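You operate a simulated robot arm through the tools that you are given. There is no shell and no other tool.

Carry out the task below with a simulated robot arm. There is one attempt and no reset: what you move stays moved.

TASK
Level the divider base, lock its feet again and check the ratio.
Fine: foot lock lever free, bubble to the middle, lever locked; earth off for the check; green lamp. Where these are worked on the way, their far stop is far enough and under half their travel is too little: foot lock lever.

Only the result counts: the job must be done as asked and must still hold three seconds after the hand-in. Knocking over, shifting, dropping, spilling or breaking anything else fails it.

THE ROBOT
A 6-joint arm with a two-finger gripper, fixed in place. Base frame: the origin is on the floor under the middle of its stand, x ahead of it, y to its left, z up; the work surface is at about z = 0.9. Readings come in m, rad, newtons and seconds.
It reaches about 1.572 m from its shoulder. Its first joint turns from -2.897 to 2.897 rad. Payload 2.45 kg.
The tool frame sits at the grasp point between the pads (the TCP): z along the fingers, y along the line on which they close. The tips reach 0.02 m beyond it. The gripper opens to 0.14 m; its body begins 0.168 m behind the TCP.
Orientation is told as [roll, pitch, yaw] about the base's x, y, z axes, in that order, counted from this pose: with the fingers straight down and closing along the base's y, the tool's x points along the base's -x, its y along +y and its z along -z.

THE INTERFACE
- The arm moves only by the tool apply_moves. Its arguments are lists of equal length, an entry for each row: "hand": the closure, from 0 (fully open) to 1 (shut); "delta_pos": the shift along the tool's x, y, z in m, a list of three; "turn": the turn, a rotation vector about the tool's x, y, z in degrees, a list of three. In form: {"hand": [hand, ...], "delta_pos": [[x, y, z], ...], "turn": [[ax, ay, az], ...]}. A call has 1 to 20 rows; each row is the pose to reach, as a shift and turn from the pose commanded when the call began, along the tool's axes at that moment. Rows are played at 5 a second. More than 0.05 m and 0.15 rad between two rows, or a gripper value outside its range, and nothing of the call is played. Where a pose cannot be reached the arm comes as near as it can. A force on the tool above 40 N (or 10 N above the force at the start of the call, whichever is more), or a blocked arm, ends the call early, and 0.2 s more pass. The fingers move at their own pace (about 0.045 m/s each) and stop on an object; they squeeze with about 29 N. The grip force told is the motor's: it shows also when the fingers shut on nothing. Time passes only in rows, and 0.2 s behind the last, so rows that repeat a pose let the fingers close. It gives the time, the measured TCP pose, the force on the tool (base axes), the opening and the grip force at its end, in the units of the frame above (readings bear some noise), with the torque about the TCP (base axes, N m) and any sound that the robot's microphone picked up, and new pictures: "views" is both (left out), scene, wrist or none.
- Cameras (640 x 400 px; columns grow to the right, rows downward): "scene" is fixed at [0.2196, 0.5014, 1.6676]; the picture's right is [-0.42, -0.91, 0.00], its down [-0.63, 0.29, -0.72] and it looks along [0.66, -0.30, -0.69] (base axes); focal length 354 px, centre (320, 200). "wrist" rides on the gripper at [0.078, 0.011, -0.209] in the tool frame; the picture's right is [-0.14, 0.99, 0.00], its down [-0.92, -0.13, -0.37] and it looks along [-0.37, -0.05, 0.93] (tool axes); focal length 280 px, centre (320, 200). There is no depth. A picture from a camera that has moved, and an enlarged one, comes with that camera's place and axes in the base frame and with its lens.
- close_up(camera, box): a new picture of the part [left, top, right, bottom] of that camera's present view, enlarged. The clock stands still meanwhile.
- finish_job(): hands the job in; it is judged then, once.

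Places have to be worked out from the pictures, the camera data and where the tool is seen. Open the gripper and draw the arm clear of the work before you hand the job in, unless the task says otherwise.

The tools are called after "Call:" as a command line: name --argument value ..., lists and objects as JSON in quotes. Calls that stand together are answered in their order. apply_moves: Moves the arm, as the interface text tells. Its arguments: {"type":"object","properties":{"hand":{"type":"array"},"delta_pos":{"type":"array"},"turn":{"type":"array"},"views":{"type":"string","enum":["both","scene","wrist","none"]}},"required":["hand","delta_pos","turn"]} The other tools are called the same way: close_up (camera, box) takes an enlarged picture of a part of a camera's view; finish_job () hands the job in.

At the start:

```text
clock: 0.0
position: [0.7284, 0.4354, 1.213]
tool_rot: [-0.001, 0.001, 0.001]
force: [-0.5, 0.5, -1.4]
torque: [-0.01, -0.04, -0.02]
grip_width: 0.14
grip_force: 0.0
```

scene: 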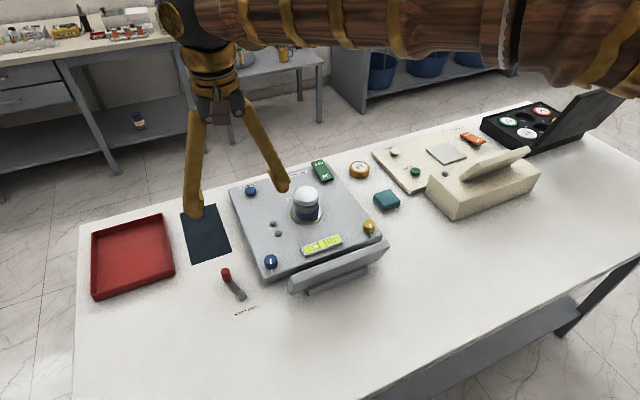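
wrist: 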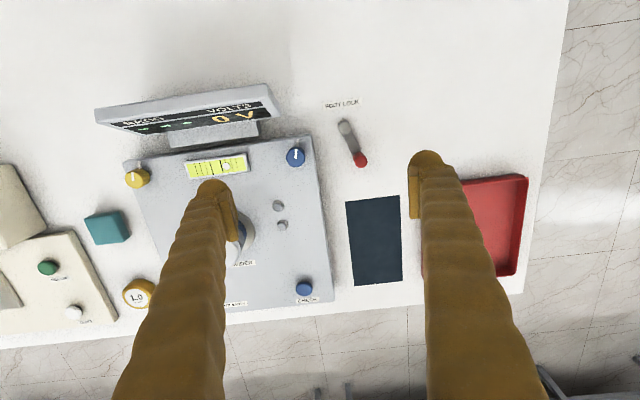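

The scene shows a divider base with blue/yellow knobs, a bubble vial, a foot lock lever with red tip, and a bench on the right. I take close-ups to read labels before moving.

Call:
close_up --camera "scene" --box '[210, 150, 410, 320]'

Call:
close_up --camera "scene" --box '[340, 90, 640, 240]'

Call:
close_up --camera "wrist" --box '[80, 70, 400, 320]'

Call:
close_up --camera "wrist" --box '[0, 150, 180, 350]'

```text
2.35 times, centred on (310, 235) of scene
camera zoom: at [0.2196, 0.5014, 1.6676], right [-0.42, -0.91, 0.0], down [-0.63, 0.29, -0.72], along [0.66, -0.3, -0.69], focal length 833 px, centre (344, 118)
```

zoom: 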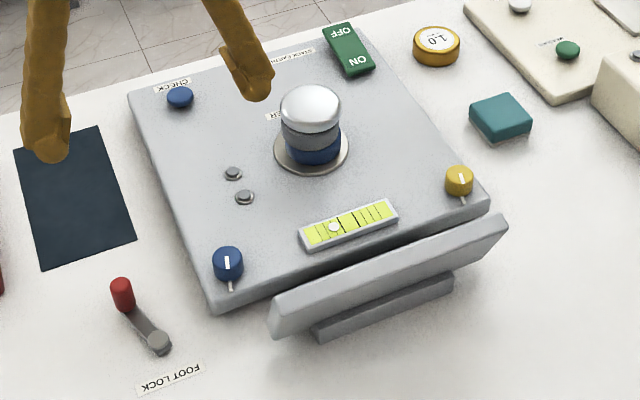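

```text
2.13 times, centred on (490, 165) of scene
camera zoom: at [0.2196, 0.5014, 1.6676], right [-0.42, -0.91, 0.0], down [-0.63, 0.29, -0.72], along [0.66, -0.3, -0.69], focal length 756 px, centre (-43, 275)
```

zoom: 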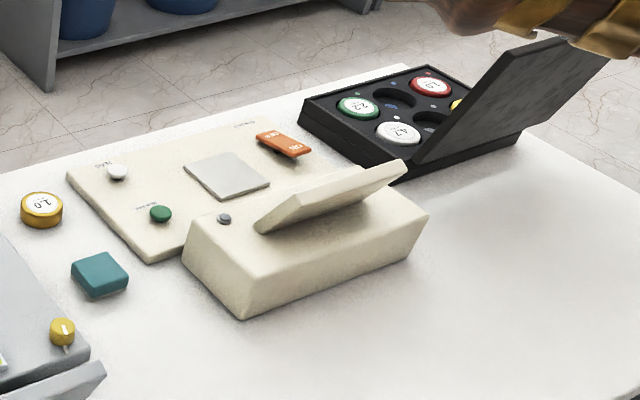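

```text
1.60 times, centred on (240, 195) of wrist
camera zoom: at [0.6491, 0.4448, 1.4237], right [0.14, 0.99, 0.0], down [0.92, -0.13, 0.37], along [0.37, -0.05, -0.93], focal length 449 px, centre (448, 208)
```

zoom: 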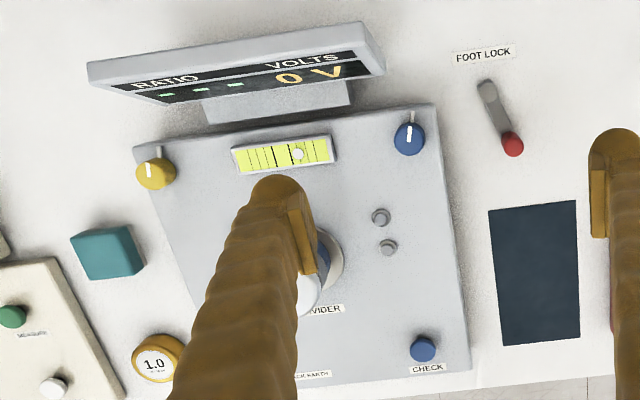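

```text
2.00 times, centred on (90, 250) of wrist
camera zoom: at [0.6491, 0.4448, 1.4237], right [0.14, 0.99, 0.0], down [0.92, -0.13, 0.37], along [0.37, -0.05, -0.93], focal length 561 px, centre (780, 100)
```

zoom: 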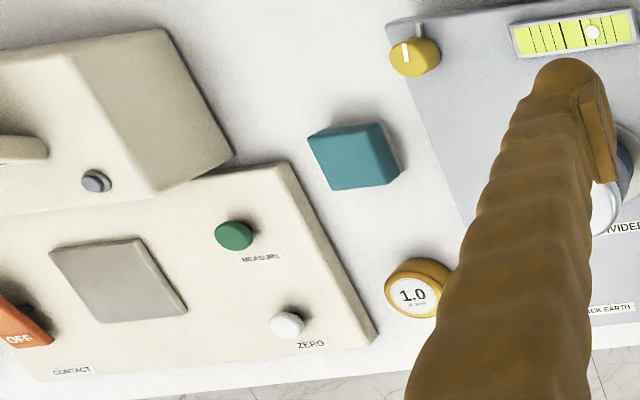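

The red-tipped lever pivots near (0.716, 0.481) with its tip at about (0.778, 0.499, 0.945). The knobs are near (0.747, 0.393) and (0.749, 0.115), the check button near (1.018, 0.364), and the earth rocker near (1.02, 0.13). I move closer above the lever to look at it.

Call:
apply_moves --hand '[0, 0, 0.2, 0.4]' --delta_pos '[[0.01, 0.015, 0.03], [0.02, 0.03, 0.06], [0.03, 0.045, 0.09], [0.03, 0.055, 0.1]]' --turn '[[0, 0, 0], [0, 0, 0], [0, 0, 0], [0, 0, 0]]' --views "both"

```text
clock: 1.0
position: [0.6978, 0.488, 1.1135]
tool_rot: [0.001, 0.001, 0.001]
force: [-0.1, -0.5, -0.2]
torque: [0.03, -0.02, -0.03]
grip_width: 0.0889
grip_force: 0.1
camera wrist: at [0.6194, 0.4979, 1.3238], right [0.14, 0.99, 0.0], down [0.92, -0.13, 0.37], along [0.36, -0.05, -0.93], focal length 280 px, centre (320, 200)
```

scene: 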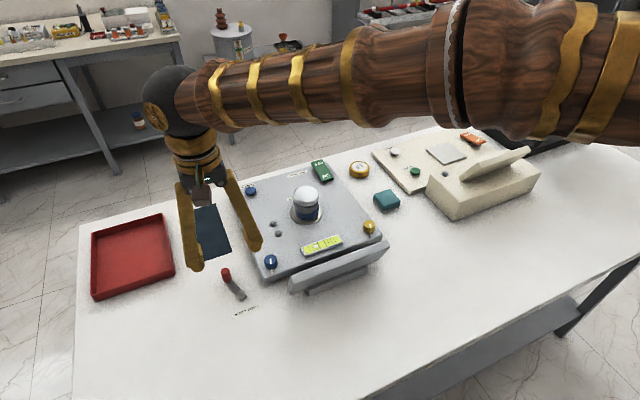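
wrist: 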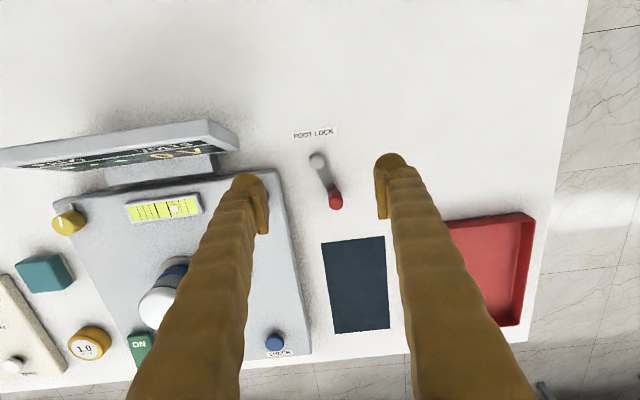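

Call:
close_up --camera "wrist" --box '[270, 110, 390, 220]'

Call:
close_up --camera "wrist" --box '[0, 110, 290, 290]'

Call:
close_up --camera "scene" --box '[280, 150, 400, 230]'

Call:
close_up --camera "scene" --box '[240, 210, 400, 310]'

```text
3.64 times, centred on (330, 165) of wrist
camera zoom: at [0.6194, 0.4979, 1.3238], right [0.14, 0.99, 0.0], down [0.92, -0.13, 0.37], along [0.36, -0.05, -0.93], focal length 1020 px, centre (284, 327)
```

zoom: 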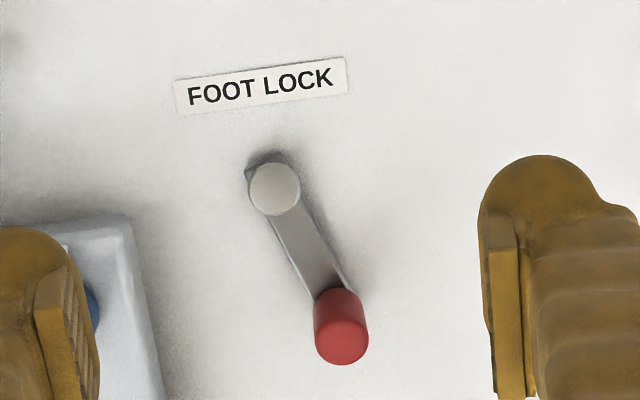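

```text
2.21 times, centred on (145, 200) of wrist
camera zoom: at [0.6194, 0.4979, 1.3238], right [0.14, 0.99, 0.0], down [0.92, -0.13, 0.37], along [0.36, -0.05, -0.93], focal length 619 px, centre (706, 200)
```

zoom: 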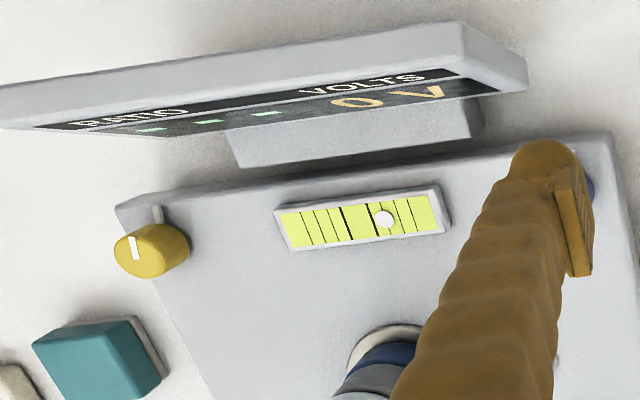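

```text
5.00 times, centred on (340, 190) of scene
camera zoom: at [0.2196, 0.5014, 1.6676], right [-0.42, -0.91, 0.0], down [-0.63, 0.29, -0.72], along [0.66, -0.3, -0.69], focal length 1771 px, centre (220, 250)
```

zoom: 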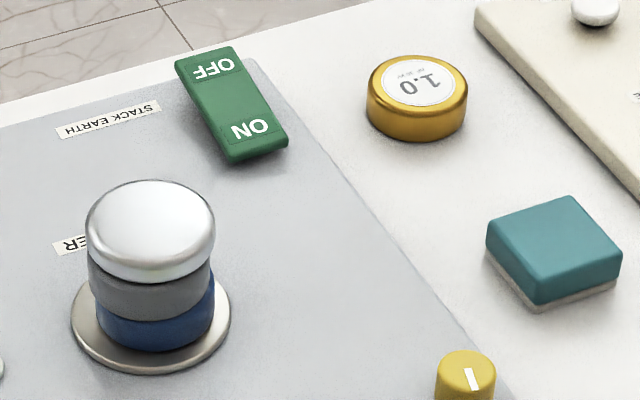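

```text
4.00 times, centred on (320, 260) of scene
camera zoom: at [0.2196, 0.5014, 1.6676], right [-0.42, -0.91, 0.0], down [-0.63, 0.29, -0.72], along [0.66, -0.3, -0.69], focal length 1417 px, centre (320, -40)
```

zoom: 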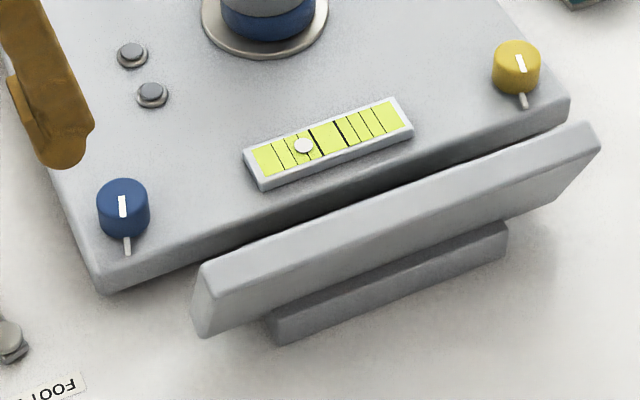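

The lever's arm is at about 17° from +x towards +y, and the label frame is aligned with the base axes. I move over the red tip at a safe height with the fingers about 0.05 m apart to check alignment.

Call:
apply_moves --hand '[0.5, 0.6, 0.62, 0.62, 0.62]' --delta_pos '[[-0.03, 0.004, 0.02], [-0.06, 0.008, 0.04], [-0.076, 0.01, 0.07], [-0.076, 0.01, 0.095], [-0.076, 0.01, 0.095]]' --turn '[[0, 0, 0], [0, 0, 0], [0, 0, 0], [0, 0, 0], [0, 0, 0]]' --views "both"

```text
clock: 2.2
position: [0.775, 0.4991, 1.0173]
tool_rot: [0.001, 0.0, 0.004]
force: [1.0, 0.4, -0.1]
torque: [0.01, -0.01, 0.01]
grip_width: 0.0532
grip_force: 0.1
camera wrist: at [0.6976, 0.5102, 1.2284], right [0.14, 0.99, 0.0], down [0.92, -0.13, 0.37], along [0.37, -0.05, -0.93], focal length 280 px, centre (320, 200)
```

scene: 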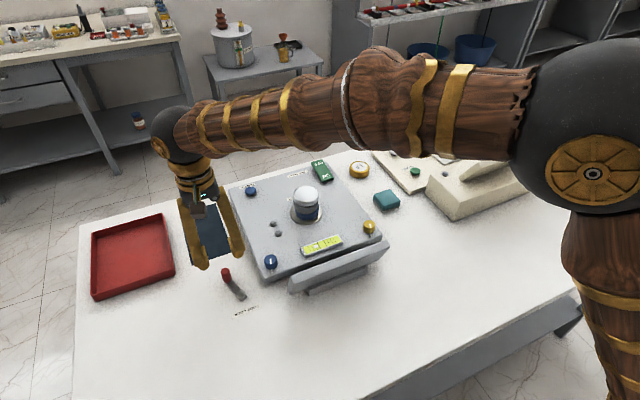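
wrist: 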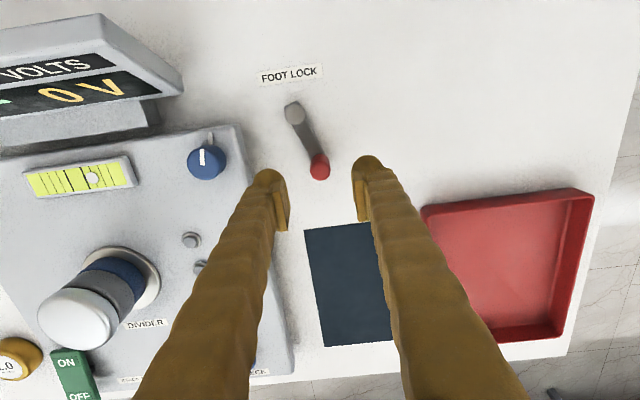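

The red tip sits centred at (0.775, 0.500), between the fingers. I lower to about z = 0.943 and narrow the fingers a little, without pushing yet.

Call:
apply_moves --hand '[0.62, 0.62, 0.7, 0.74, 0.74]' --delta_pos '[[0, 0, 0.04], [0, 0, 0.073], [0, 0, 0.073], [0, 0, 0.073], [0, 0, 0.073]]' --turn '[[0, 0, 0], [0, 0, 0], [0, 0, 0], [0, 0, 0], [0, 0, 0]]' --views "both"

```text
clock: 3.4
position: [0.7733, 0.4984, 0.9456]
tool_rot: [-0.001, 0.001, 0.001]
force: [-1.1, -0.6, 0.2]
torque: [-0.02, 0.01, -0.02]
grip_width: 0.0364
grip_force: 0.1
camera wrist: at [0.6958, 0.5094, 1.1566], right [0.14, 0.99, 0.0], down [0.92, -0.13, 0.37], along [0.37, -0.05, -0.93], focal length 280 px, centre (320, 200)
```

scene: 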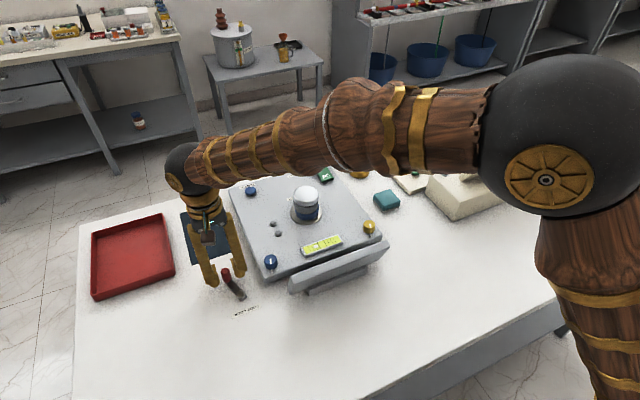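
wrist: 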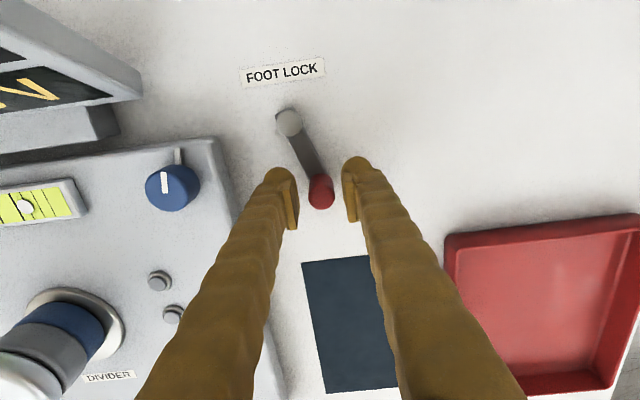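

The fingers straddle the red tip with about 8 mm of room per side. I test -y with small steps and watch the force.

Call:
apply_moves --hand '[0.74, 0.74, 0.74, 0.74]' --delta_pos '[[0, -0.006, 0], [0, -0.011, 0], [0, -0.015, 0], [0, -0.018, 0]]' --turn '[[0, 0, 0], [0, 0, 0], [0, 0, 0], [0, 0, 0]]' --views "wrist"

```text
clock: 4.4
position: [0.7745, 0.4813, 0.9448]
tool_rot: [0.0, 0.0, -0.001]
force: [0.3, -0.6, -0.2]
torque: [-0.01, 0.01, -0.02]
grip_width: 0.0367
grip_force: 0.2
camera wrist: at [0.6955, 0.4924, 1.1551], right [0.14, 0.99, 0.0], down [0.92, -0.13, 0.37], along [0.36, -0.05, -0.93], focal length 280 px, centre (320, 200)
```

wrist: 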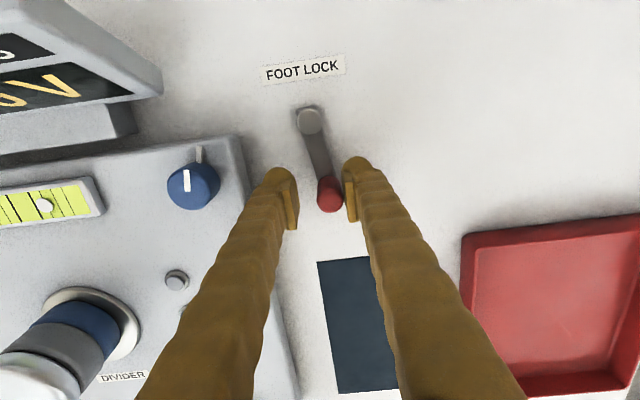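

The lever swings freely towards -y with almost no force. I push a bit further in that direction while keeping the -y finger clear of the box edge (y ≈ 0.412).

Call:
apply_moves --hand '[0.76, 0.78, 0.8, 0.82, 0.82]' --delta_pos '[[0, -0.005, 0], [0, -0.01, 0], [0, -0.014, 0], [0, -0.018, 0], [0, -0.018, 0]]' --turn '[[0, 0, 0], [0, 0, 0], [0, 0, 0], [0, 0, 0], [0, 0, 0]]' --views "both"

```text
clock: 5.6
position: [0.7749, 0.4636, 0.9447]
tool_rot: [0.0, -0.001, 0.003]
force: [1.0, -1.1, -0.9]
torque: [0.0, 0.02, 0.01]
grip_width: 0.0255
grip_force: 0.1
camera wrist: at [0.6957, 0.4739, 1.1553], right [0.14, 0.99, 0.0], down [0.92, -0.13, 0.37], along [0.37, -0.05, -0.93], focal length 280 px, centre (320, 200)
```

scene: 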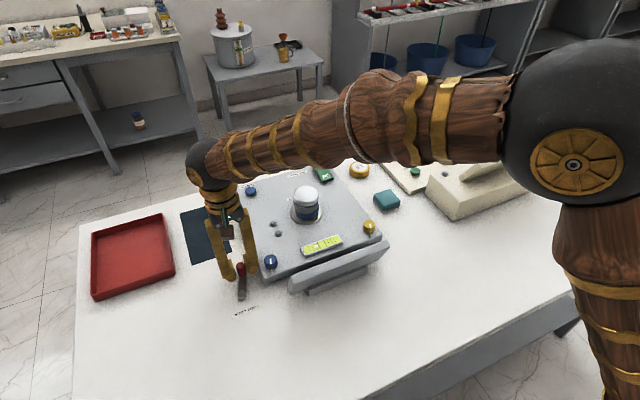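
wrist: 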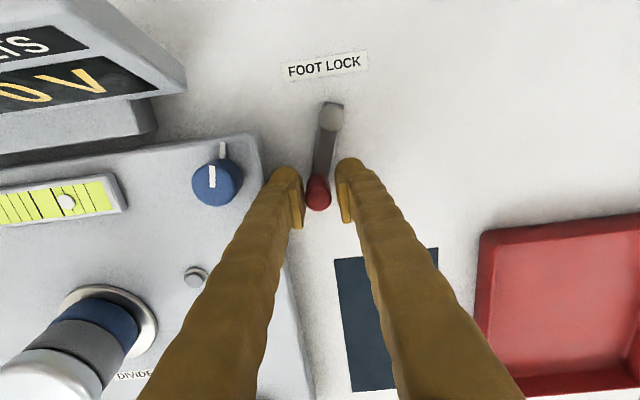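

No stop yet: the tip is at about (0.771, 0.462), near -18°, and the force is still low. The -y finger is nearing the box, so I lift, close the fingers and come down on the +y side to push with the closed hand.

Call:
apply_moves --hand '[0.76, 0.76, 0.76, 0.9, 1, 1, 1, 1]' --delta_pos '[[0, 0.002, -0.03], [0, 0.002, -0.055], [0, 0.03, -0.055], [0.003, 0.052, -0.055], [0.003, 0.052, -0.055], [0.003, 0.052, -0.03], [0.003, 0.052, 0.0], [0.003, 0.052, 0.0]]' --turn '[[0, 0, 0], [0, 0, 0], [0, 0, 0], [0, 0, 0], [0, 0, 0], [0, 0, 0], [0, 0, 0], [0, 0, 0]]' --views "both"

```text
clock: 7.4
position: [0.7713, 0.5163, 0.945]
tool_rot: [0.0, 0.0, 0.002]
force: [0.1, 0.8, -0.6]
torque: [0.0, -0.03, -0.02]
grip_width: 0.0
grip_force: 29.2
camera wrist: at [0.6928, 0.5273, 1.1551], right [0.14, 0.99, 0.0], down [0.92, -0.13, 0.37], along [0.37, -0.05, -0.93], focal length 280 px, centre (320, 200)
```

scene: 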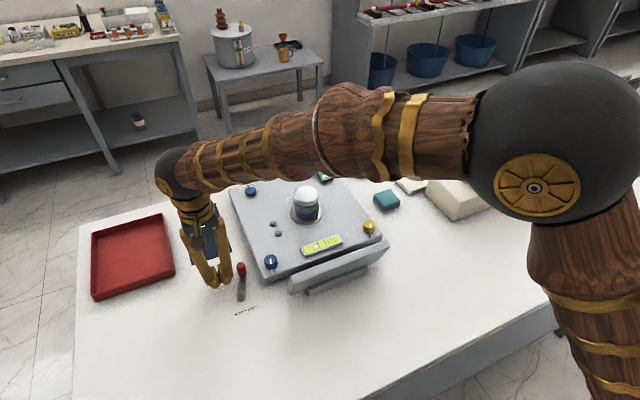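
wrist: 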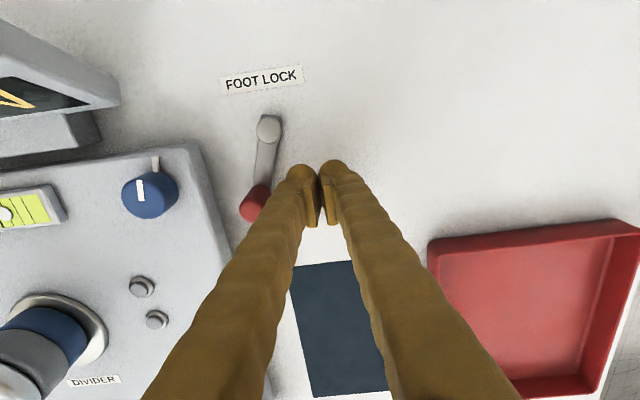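

The closed fingers are about 0.018 m to the +y side of the tip. I push -y slowly, in small rows so that a rise in force ends it.

Call:
apply_moves --hand '[1, 1, 1, 1, 1, 1]' --delta_pos '[[0, -0.012, 0], [0, -0.019, 0], [0.001, -0.024, 0], [0.002, -0.029, 0], [0.003, -0.033, 0], [0.004, -0.036, 0]]' --turn '[[0, 0, 0], [0, 0, 0], [0, 0, 0], [0, 0, 0], [0, 0, 0], [0, 0, 0]]' --views "wrist"

```text
clock: 8.2
position: [0.7713, 0.4962, 0.9449]
tool_rot: [0.005, -0.002, 0.003]
force: [1.1, 15.1, -4.2]
torque: [0.05, 0.02, 0.14]
grip_width: 0.0
grip_force: 28.5
stopped in row 4: the force on the tool passed its limit at 48 N (the readings are from after the stop); the commanded pose is now the measured one
camera wrist: at [0.6917, 0.5063, 1.1555], right [0.13, 0.99, 0.01], down [0.92, -0.13, 0.37], along [0.37, -0.05, -0.93], focal length 280 px, centre (320, 200)
```

wrist: 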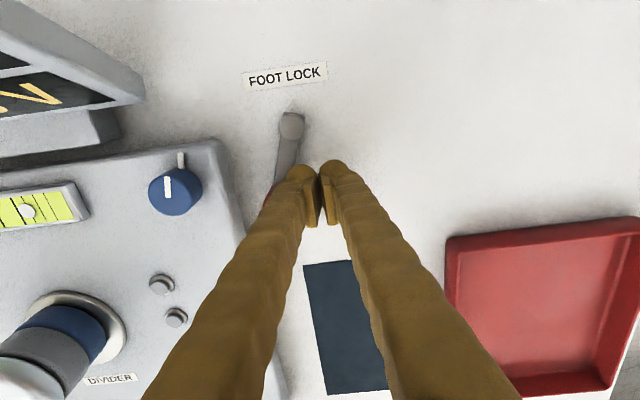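

The lever hit a firm stop at 48 N, so it is at its far end with the tip at y ≈ 0.457. I back off and lift, then view the result and the level area.

Call:
apply_moves --hand '[1, 1, 0.9, 0.7, 0.6]' --delta_pos '[[0, 0.015, 0], [0, 0.018, -0.04], [0, 0.01, -0.085], [0.02, -0.03, -0.12], [0.035, -0.06, -0.14]]' --turn '[[0, 0, 0], [0, 0, 0], [0, 0, 0], [0, 0, 0], [0, 0, 0]]' --views "both"

```text
refused: row 4 steps farther than a row can; nothing moved
```

The rows were too far apart, so I split the same retreat into smaller steps.

Call:
apply_moves --hand '[1, 1, 0.9, 0.8, 0.7, 0.6]' --delta_pos '[[0, 0.015, 0], [0, 0.018, -0.04], [0, 0.01, -0.08], [0.01, -0.015, -0.105], [0.02, -0.035, -0.13], [0.035, -0.06, -0.145]]' --turn '[[0, 0, 0], [0, 0, 0], [0, 0, 0], [0, 0, 0], [0, 0, 0], [0, 0, 0]]' --views "both"

```text
clock: 9.6
position: [0.7333, 0.4337, 1.089]
tool_rot: [0.006, 0.0, 0.004]
force: [0.5, 0.2, -1.1]
torque: [-0.05, 0.01, 0.0]
grip_width: 0.056
grip_force: 0.0
camera wrist: at [0.6549, 0.4432, 1.2985], right [0.14, 0.99, 0.0], down [0.92, -0.13, 0.37], along [0.37, -0.05, -0.93], focal length 280 px, centre (320, 200)
```

scene: 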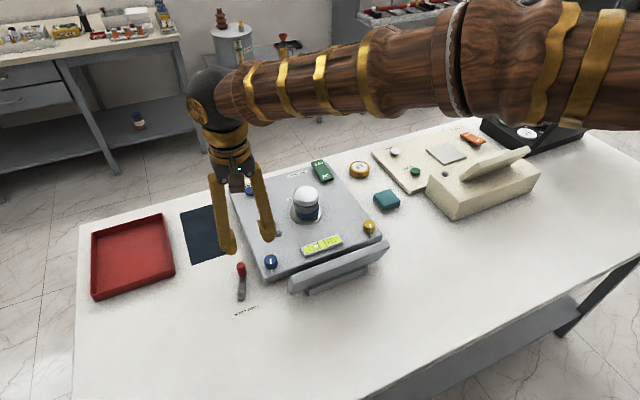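
wrist: 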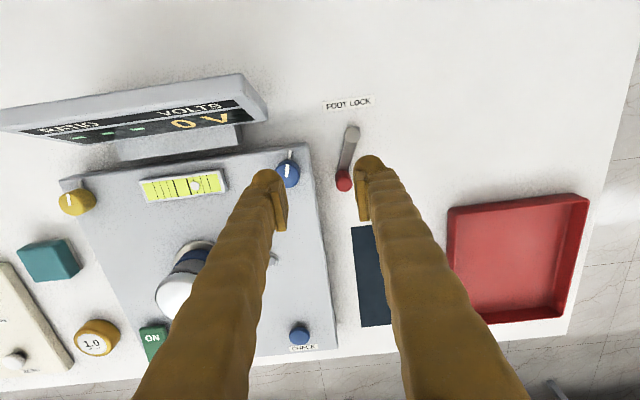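

The lever stays at its far (-y) stop. I now go above the blue knob at about (0.746, 0.394) with the fingers about 0.06 m apart.

Call:
apply_moves --hand '[0.58, 0.56, 0.56]' --delta_pos '[[-0.005, -0.025, 0.02], [-0.0102, -0.0422, 0.05], [-0.0102, -0.0422, 0.06]]' --turn '[[0.3, 0, 0], [0.3, 0, 0], [0.3, 0, 0]]' --views "both"

```text
clock: 10.4
position: [0.7443, 0.3913, 1.0291]
tool_rot: [-0.002, -0.001, 0.001]
force: [-0.3, 0.2, 0.1]
torque: [0.0, -0.03, 0.0]
grip_width: 0.0616
grip_force: 0.1
camera wrist: at [0.666, 0.4028, 1.2399], right [0.14, 0.99, 0.0], down [0.92, -0.12, 0.37], along [0.37, -0.05, -0.93], focal length 280 px, centre (320, 200)
```

scene: 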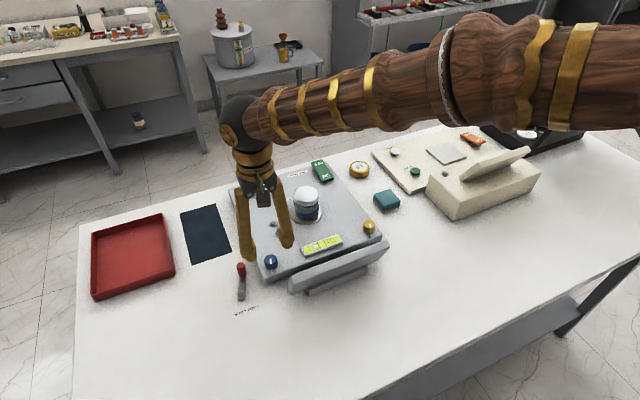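
wrist: 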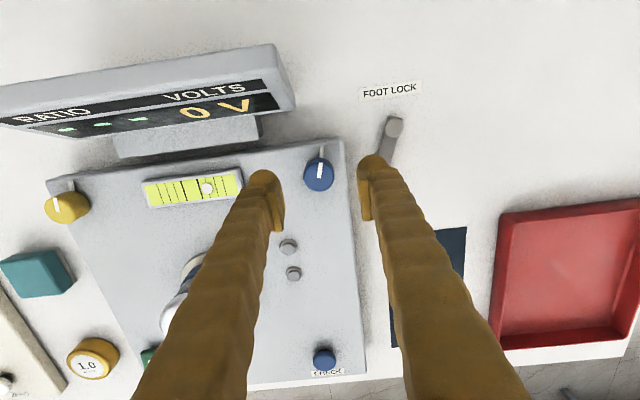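

The knob is centred between the fingers to within about 1 mm. I descend to around z = 0.978, narrowing slightly, then look.

Call:
apply_moves --hand '[0.62, 0.64, 0.64, 0.64]' --delta_pos '[[-0.001, -0.001, 0.02], [-0.001, -0.001, 0.038], [-0.001, -0.001, 0.051], [-0.001, -0.001, 0.051]]' --turn '[[0, 0, 0], [0, 0, 0], [0, 0, 0], [0, 0, 0]]' --views "both"

Call:
close_up --camera "scene" --box '[220, 210, 400, 310]'

```text
clock: 11.4
position: [0.7471, 0.3921, 0.9774]
tool_rot: [-0.002, -0.004, 0.003]
force: [0.0, 0.1, 0.3]
torque: [0.01, 0.0, -0.02]
grip_width: 0.0507
grip_force: 0.0
camera wrist: at [0.6683, 0.403, 1.1888], right [0.14, 0.99, 0.0], down [0.92, -0.13, 0.37], along [0.37, -0.05, -0.93], focal length 280 px, centre (320, 200)
```

scene: 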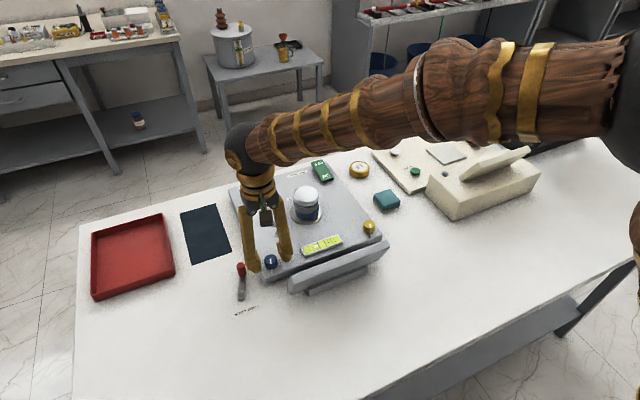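
wrist: 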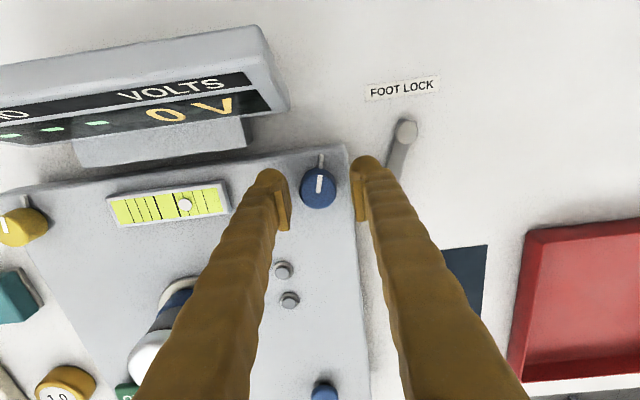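

```text
3.56 times, centred on (310, 260) of scene
camera zoom: at [0.2196, 0.5014, 1.6676], right [-0.42, -0.91, 0.0], down [-0.63, 0.29, -0.72], along [0.66, -0.3, -0.69], focal length 1259 px, centre (356, -13)
```

zoom: 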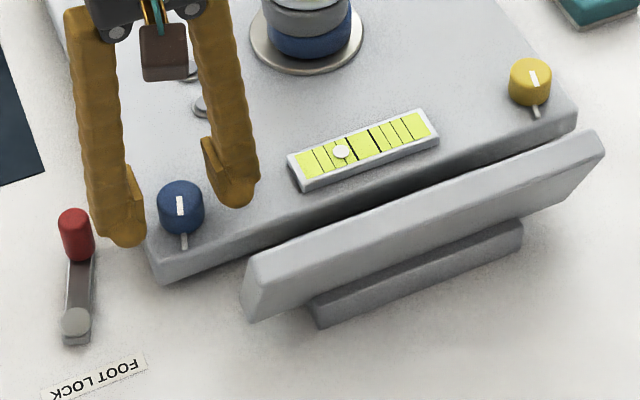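

The fingers straddle the blue knob well, and the bubble sits left of the two thick centre lines, towards the blue side. I close on the knob.

Call:
apply_moves --hand '[0.75, 0.85, 1, 1, 1]' --delta_pos '[[0, 0, 0], [0, 0, 0], [0, 0, 0], [0, 0, 0], [0, 0, 0]]' --turn '[[0, 0, 0], [0, 0, 0], [0, 0, 0], [0, 0, 0], [0, 0, 0]]' --views "wrist"

Call:
close_up --camera "scene" --box '[220, 210, 400, 310]'

```text
clock: 12.1
position: [0.7482, 0.3903, 0.9858]
tool_rot: [0.0, -0.011, 0.001]
force: [-1.7, -16.4, 49.1]
torque: [-0.94, 0.01, 0.02]
grip_width: 0.0125
grip_force: 9.1
stopped in row 3: the force on the tool passed its limit at 46 N (the readings are from after the stop); the commanded pose is now the measured one
camera wrist: at [0.6685, 0.4014, 1.1954], right [0.14, 0.99, 0.0], down [0.92, -0.13, 0.38], along [0.38, -0.05, -0.93], focal length 280 px, centre (320, 200)
```

wrist: 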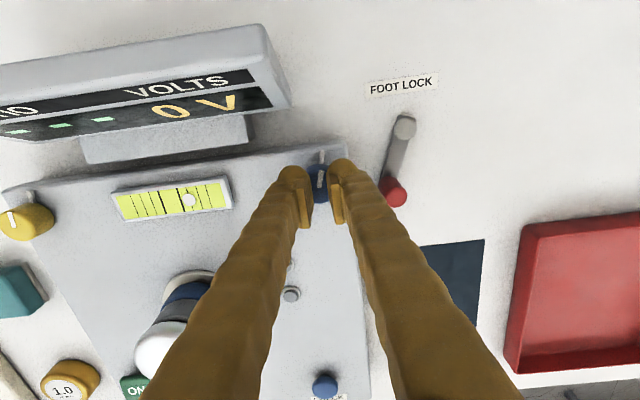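

```text
3.56 times, centred on (310, 260) of scene
camera zoom: at [0.2196, 0.5014, 1.6676], right [-0.42, -0.91, 0.0], down [-0.63, 0.29, -0.72], along [0.66, -0.3, -0.69], focal length 1259 px, centre (356, -13)
```

zoom: 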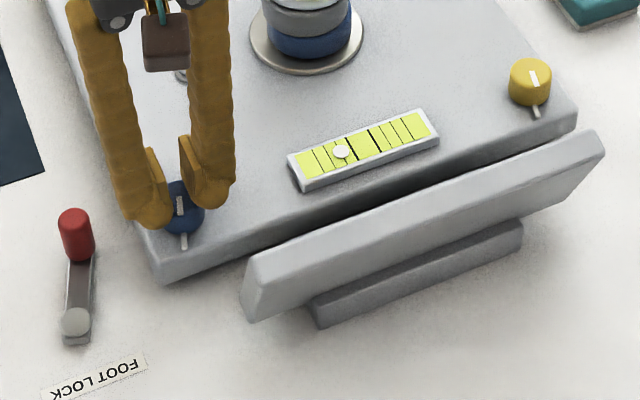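

The tips rode up onto the knob's rim, at width 0.0125 with 49 N upward, so the knob top is only at z ≈ 0.966. I lift slightly and open to re-centre.

Call:
apply_moves --hand '[0.8, 0.64, 0.62, 0.62, 0.62]' --delta_pos '[[0, 0, -0.01], [0, 0.001, -0.02], [-0.0, 0.002, -0.02], [0.0, 0.002, -0.02], [0.0, 0.002, -0.02]]' --turn '[[0, 0.6, 0], [0, 0.6, 0], [0, 0.6, 0], [0, 0.6, 0], [0, 0.6, 0]]' --views "both"

Call:
close_up --camera "wrist" --box '[240, 110, 440, 235]'

Call:
close_up --camera "scene" --box '[220, 210, 400, 310]'

```text
clock: 13.3
position: [0.7487, 0.3942, 1.0014]
tool_rot: [0.0, 0.004, 0.002]
force: [0.1, -0.7, 0.0]
torque: [-0.01, 0.01, 0.01]
grip_width: 0.0533
grip_force: 0.1
camera wrist: at [0.6712, 0.4043, 1.2123], right [0.14, 0.99, 0.0], down [0.92, -0.13, 0.36], along [0.36, -0.05, -0.93], focal length 280 px, centre (320, 200)
```

scene: 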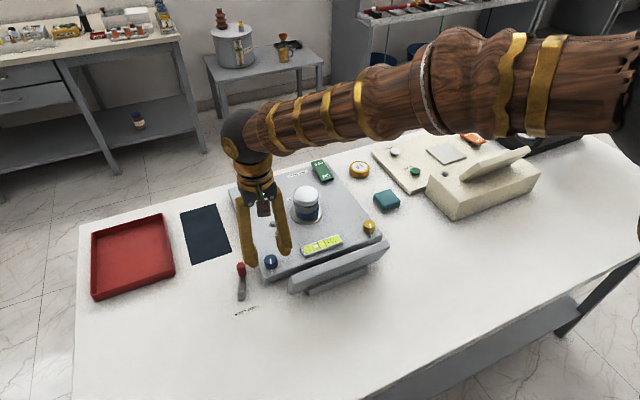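
wrist: 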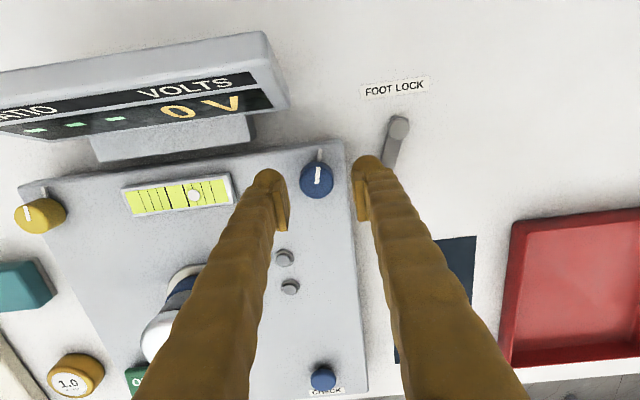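

```text
3.20 times, centred on (340, 172) of wrist
camera zoom: at [0.6712, 0.4043, 1.2123], right [0.14, 0.99, 0.0], down [0.92, -0.13, 0.36], along [0.36, -0.05, -0.93], focal length 897 px, centre (256, 288)
```

zoom: 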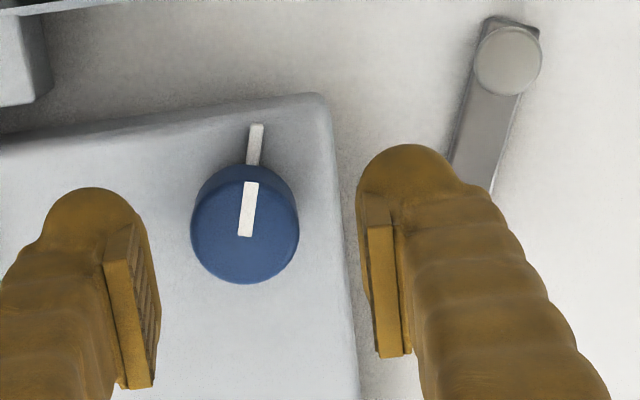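

```text
3.56 times, centred on (310, 260) of scene
camera zoom: at [0.2196, 0.5014, 1.6676], right [-0.42, -0.91, 0.0], down [-0.63, 0.29, -0.72], along [0.66, -0.3, -0.69], focal length 1259 px, centre (356, -13)
```

zoom: 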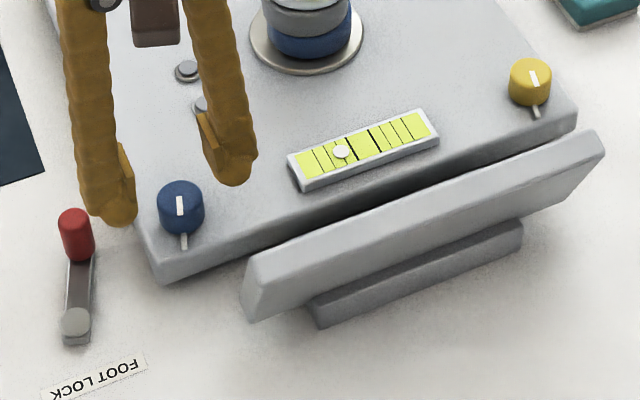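

The knob hasn't moved; its centre is at about (0.748, 0.390) and its top near 0.963. I shift 1.5 mm in -y and descend about 37 mm in steps, watching for contact.

Call:
apply_moves --hand '[0.62, 0.62, 0.62, 0.62, 0.62]' --delta_pos '[[0, -0.0015, 0.012], [0, -0.0015, 0.024], [0, -0.0015, 0.032], [0, -0.0015, 0.037], [0, -0.0015, 0.037]]' --turn '[[0, 0, 0], [0, 0, 0], [0, 0, 0], [0, 0, 0], [0, 0, 0]]' --views "wrist"

Call:
close_up --camera "scene" --box '[220, 210, 310, 300]'

```text
clock: 14.5
position: [0.7484, 0.3918, 0.9655]
tool_rot: [0.0, 0.006, 0.001]
force: [0.2, -0.4, 0.1]
torque: [0.0, -0.01, 0.02]
grip_width: 0.0534
grip_force: 0.0
camera wrist: at [0.6706, 0.4026, 1.1765], right [0.14, 0.99, 0.0], down [0.92, -0.13, 0.36], along [0.36, -0.05, -0.93], focal length 280 px, centre (320, 200)
```

wrist: 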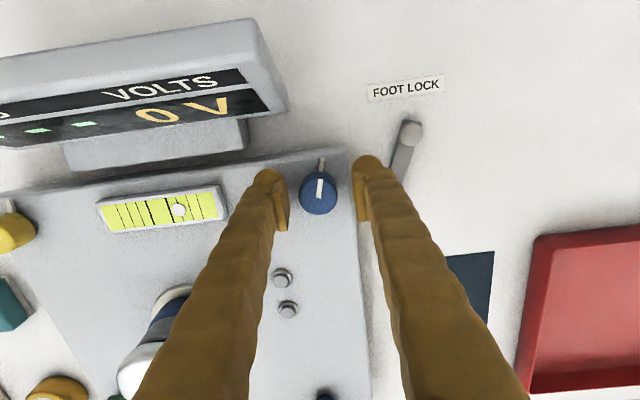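

```text
4.44 times, centred on (265, 255) of scene
camera zoom: at [0.2196, 0.5014, 1.6676], right [-0.42, -0.91, 0.0], down [-0.63, 0.29, -0.72], along [0.66, -0.3, -0.69], focal length 1574 px, centre (564, -44)
```

zoom: 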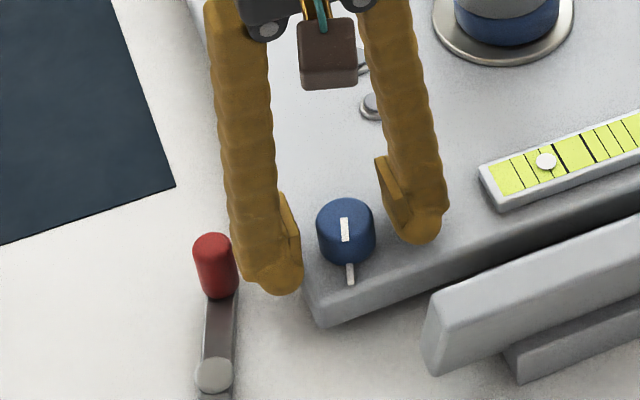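

No contact yet, and the tips are now level with the knob's base. I close the fingers onto the knob.

Call:
apply_moves --hand '[0.7, 0.76, 0.82, 0.9, 0.9, 0.9]' --delta_pos '[[0, 0, 0], [0, 0, 0], [0, 0, 0], [0, 0, 0], [0, 0, 0], [0, 0, 0]]' --turn '[[0, 0, 0], [0, 0, 0], [0, 0, 0], [0, 0, 0], [0, 0, 0], [0, 0, 0]]' --views "wrist"

Call:
close_up --camera "scene" --box '[220, 210, 400, 310]'

```text
clock: 16.1
position: [0.7485, 0.391, 0.9652]
tool_rot: [-0.002, 0.005, 0.003]
force: [-1.0, -3.7, 4.5]
torque: [-0.04, -0.02, -0.02]
grip_width: 0.0308
grip_force: 44.8
stopped in row 6: the force on the tool passed its limit at 41 N (the readings are from after the stop); the commanded pose is now the measured one
camera wrist: at [0.6708, 0.4012, 1.1765], right [0.14, 0.99, 0.0], down [0.92, -0.12, 0.36], along [0.36, -0.05, -0.93], focal length 280 px, centre (320, 200)
```

wrist: 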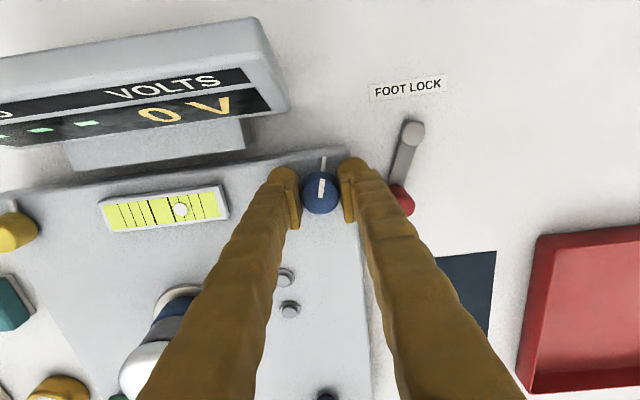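

```text
3.56 times, centred on (310, 260) of scene
camera zoom: at [0.2196, 0.5014, 1.6676], right [-0.42, -0.91, 0.0], down [-0.63, 0.29, -0.72], along [0.66, -0.3, -0.69], focal length 1259 px, centre (356, -13)
```

zoom: 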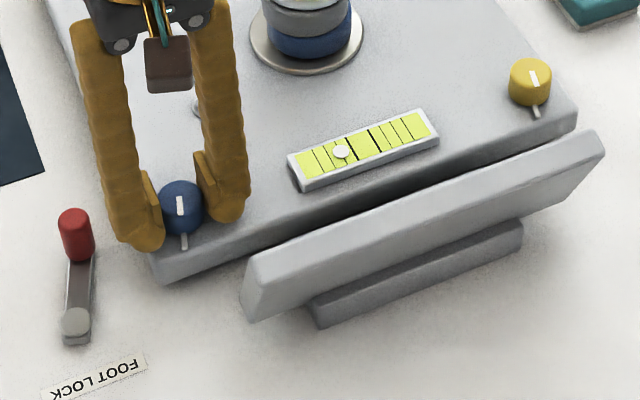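

The knob is gripped at 0.031 m width. I make a small test turn of 15° about the tool z (clockwise from above) and watch the bubble.

Call:
apply_moves --hand '[0.9, 0.9, 0.9, 0.9]' --delta_pos '[[0, 0, 0], [0, 0, 0], [0, 0, 0], [0, 0, 0]]' --turn '[[0, 0, 0], [0, 0, 5], [0, 0, 10], [0, 0, 15]]' --views "wrist"

Call:
close_up --camera "scene" --box '[220, 210, 400, 310]'

```text
clock: 17.1
position: [0.748, 0.3907, 0.9651]
tool_rot: [-0.002, 0.008, -0.262]
force: [3.9, -5.5, 3.1]
torque: [0.02, 0.08, -0.04]
grip_width: 0.0304
grip_force: 44.8
camera wrist: at [0.6763, 0.4215, 1.1764], right [0.39, 0.92, 0.0], down [0.86, -0.36, 0.36], along [0.33, -0.14, -0.93], focal length 280 px, centre (320, 200)
```

wrist: 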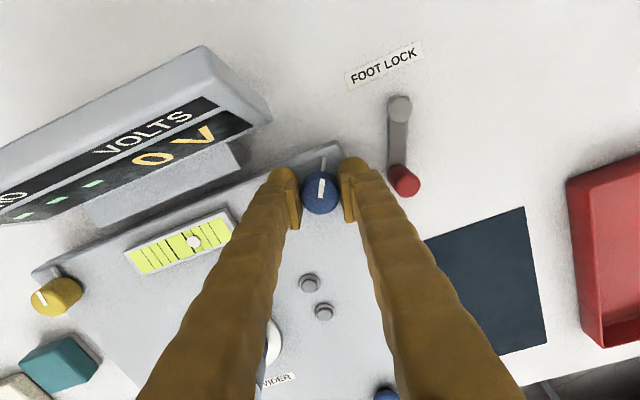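

```text
3.56 times, centred on (310, 260) of scene
camera zoom: at [0.2196, 0.5014, 1.6676], right [-0.42, -0.91, 0.0], down [-0.63, 0.29, -0.72], along [0.66, -0.3, -0.69], focal length 1259 px, centre (356, -13)
```

zoom: 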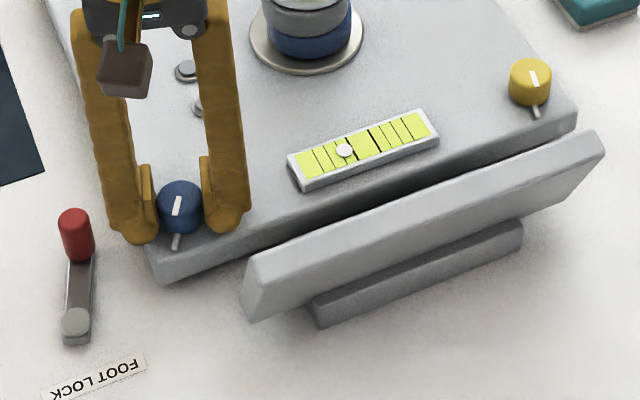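

The knob turned and the bubble crept towards the centre, from (341,151) to (344,150). I zoom in on the vial to calibrate this properly.

Call:
close_up --camera "scene" --box '[296, 230, 348, 262]'

Call:
close_up --camera "wrist" --box '[110, 195, 250, 285]'

```text
12.31 times, centred on (322, 246) of scene
camera zoom: at [0.2196, 0.5014, 1.6676], right [-0.42, -0.91, 0.0], down [-0.63, 0.29, -0.72], along [0.66, -0.3, -0.69], focal length 4359 px, centre (295, -366)
```

zoom: 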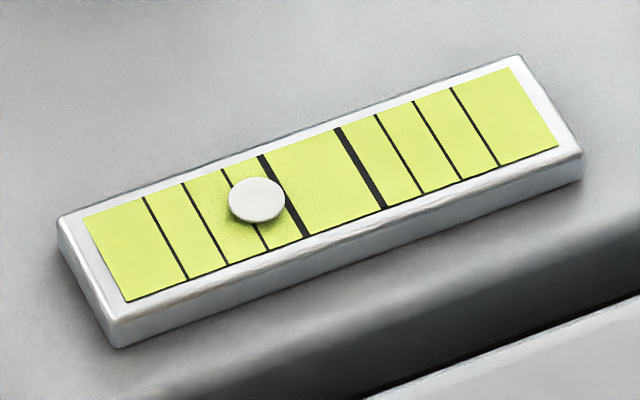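

```text
4.44 times, centred on (180, 240) of wrist
camera zoom: at [0.6763, 0.4215, 1.1764], right [0.39, 0.92, 0.0], down [0.86, -0.36, 0.36], along [0.33, -0.14, -0.93], focal length 1246 px, centre (942, 22)
```

zoom: 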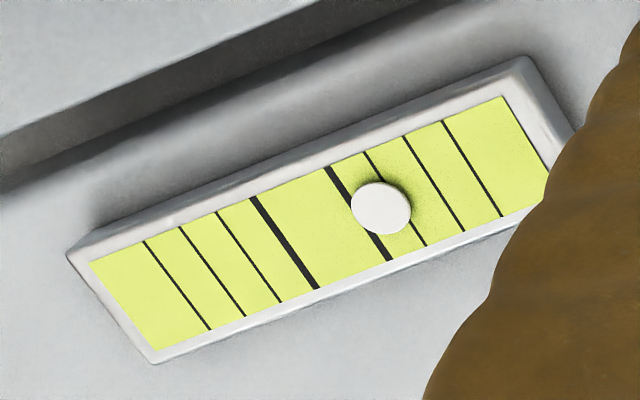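

The 12x view works well: the bubble is at x ≈ 257 and the centre between the thick lines is at x ≈ 323. About 10-12 px came from 15°, so I turn another 45° the same way.

Call:
apply_moves --hand '[0.9, 0.9, 0.9, 0.9, 0.9, 0.9, 0.9]' --delta_pos '[[0, 0, 0], [0, 0, 0], [0, 0, 0], [0, 0, 0], [0, 0, 0], [0, 0, 0], [0, 0, 0]]' --turn '[[0, 0, 7], [0, 0, 14], [0, 0, 21], [0, 0, 28], [0, 0, 35], [0, 0, 42], [0, 0, 45]]' --views "both"

Call:
close_up --camera "scene" --box '[296, 230, 348, 262]'

Call:
close_up --camera "scene" --box '[220, 210, 400, 310]'

```text
clock: 18.7
position: [0.7487, 0.3923, 0.966]
tool_rot: [-0.005, 0.003, -1.047]
force: [13.1, 22.2, 1.7]
torque: [0.39, -0.08, 0.05]
grip_width: 0.0304
grip_force: 45.2
camera wrist: at [0.7199, 0.4649, 1.1761], right [0.93, 0.38, 0.0], down [0.35, -0.86, 0.37], along [0.13, -0.34, -0.93], focal length 280 px, centre (320, 200)
```

scene: 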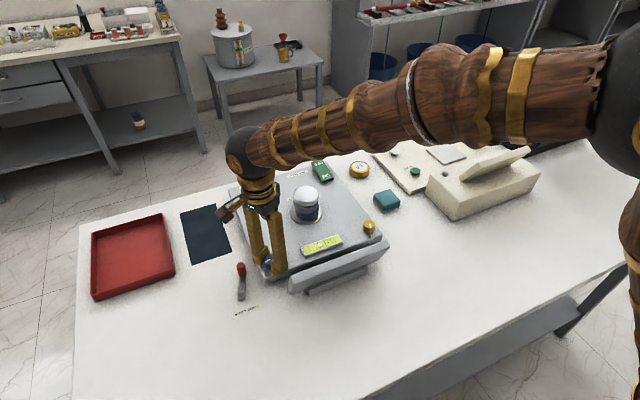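
wrist: 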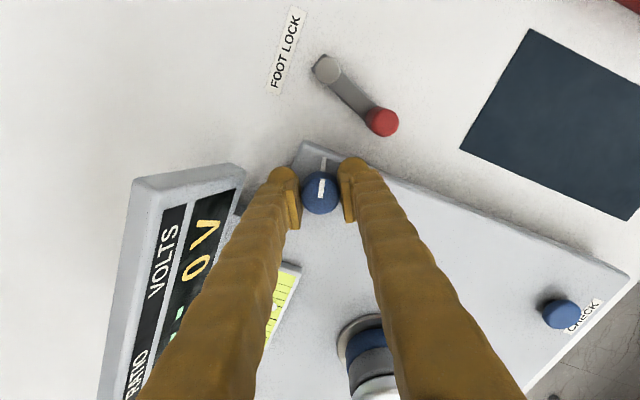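

```text
12.31 times, centred on (322, 246) of scene
camera zoom: at [0.2196, 0.5014, 1.6676], right [-0.42, -0.91, 0.0], down [-0.63, 0.29, -0.72], along [0.66, -0.3, -0.69], focal length 4359 px, centre (295, -366)
```

zoom: 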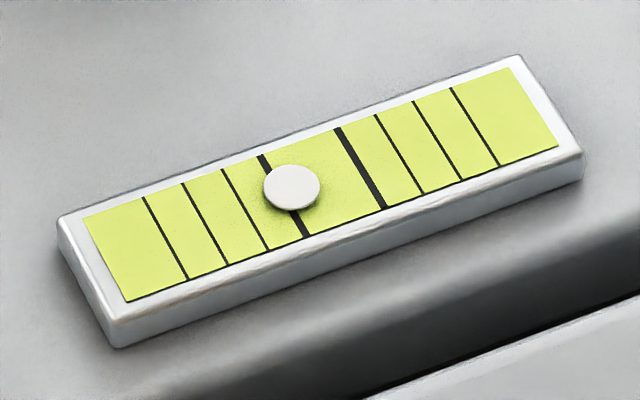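

```text
3.56 times, centred on (310, 260) of scene
camera zoom: at [0.2196, 0.5014, 1.6676], right [-0.42, -0.91, 0.0], down [-0.63, 0.29, -0.72], along [0.66, -0.3, -0.69], focal length 1259 px, centre (356, -13)
```

zoom: 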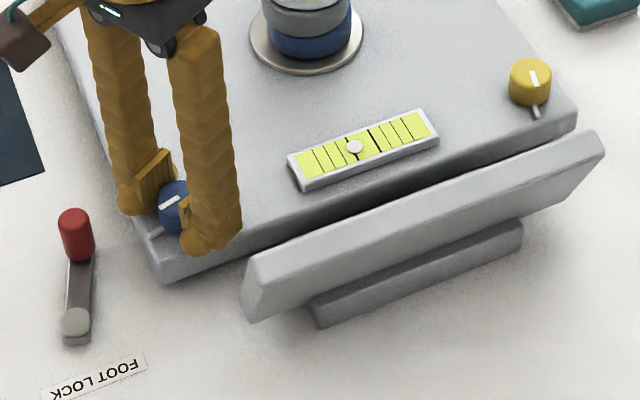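

The rate is 0.77 px/deg: the bubble is at x ≈ 291.5 and needs 323, so about 40° more. There is a 22 N side force from slight off-centring, so I shift 1.5 mm along it while turning 36° more.

Call:
apply_moves --hand '[0.9, 0.9, 0.9, 0.9, 0.9, 0.9, 0.9]' --delta_pos '[[0.0006, 0.001, 0], [0.0008, 0.0016, 0], [0.0008, 0.0016, 0], [0.0008, 0.0016, 0], [0.0008, 0.0016, 0], [0.0008, 0.0016, 0], [0.0008, 0.0016, 0]]' --turn '[[0, 0, 3], [0, 0, 9], [0, 0, 15], [0, 0, 21], [0, 0, 27], [0, 0, 33], [0, 0, 36]]' --views "scene"

Call:
close_up --camera "scene" --box '[296, 230, 348, 262]'

```text
clock: 20.3
position: [0.7506, 0.3917, 0.9649]
tool_rot: [-0.006, -0.003, -1.675]
force: [17.4, -4.7, -0.3]
torque: [-0.3, -0.19, 0.04]
grip_width: 0.0306
grip_force: 45.3
```

scene: 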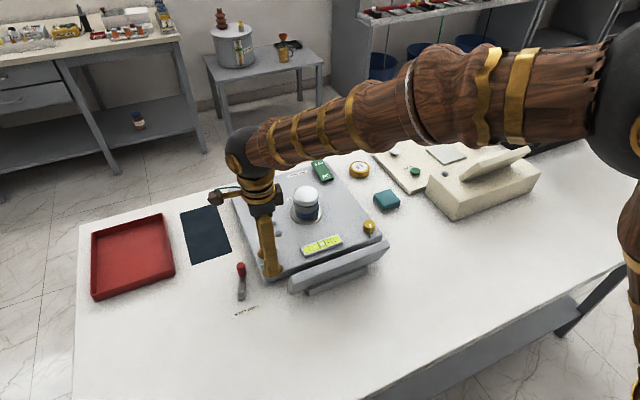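

```text
12.31 times, centred on (322, 246) of scene
camera zoom: at [0.2196, 0.5014, 1.6676], right [-0.42, -0.91, 0.0], down [-0.63, 0.29, -0.72], along [0.66, -0.3, -0.69], focal length 4359 px, centre (295, -366)
```

zoom: 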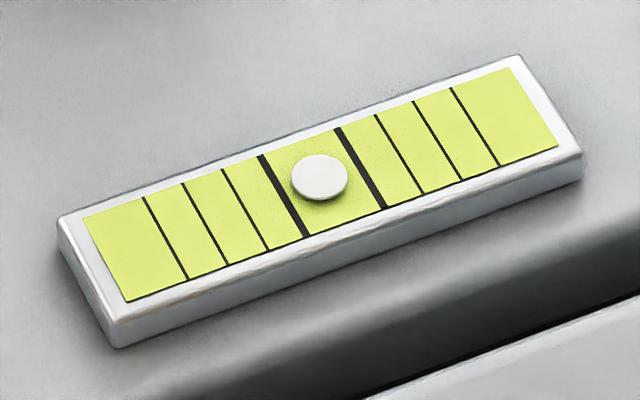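

The bubble is now between the thick lines at x ≈ 319.5, against 323 for the exact middle. I add 4.5° to centre it, easing the side force slightly.

Call:
apply_moves --hand '[0.9, 0.9, 0.9]' --delta_pos '[[0, 0.0005, 0], [0, 0.001, 0], [0, 0.001, 0]]' --turn '[[0, 0, 2], [0, 0, 4.5], [0, 0, 4.5]]' --views "none"

Call:
close_up --camera "scene" --box '[296, 230, 348, 262]'

```text
clock: 21.1
position: [0.7506, 0.3911, 0.9652]
tool_rot: [-0.006, -0.003, -1.754]
force: [11.8, -13.2, 3.8]
torque: [-0.21, -0.11, 0.02]
grip_width: 0.0304
grip_force: 45.3
```

```text
12.31 times, centred on (322, 246) of scene
camera zoom: at [0.2196, 0.5014, 1.6676], right [-0.42, -0.91, 0.0], down [-0.63, 0.29, -0.72], along [0.66, -0.3, -0.69], focal length 4359 px, centre (295, -366)
```

zoom: 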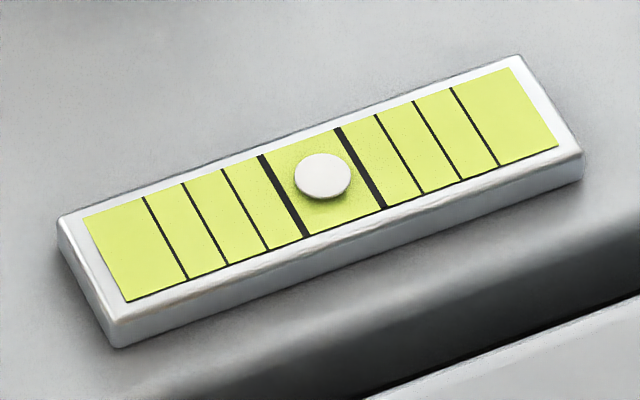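

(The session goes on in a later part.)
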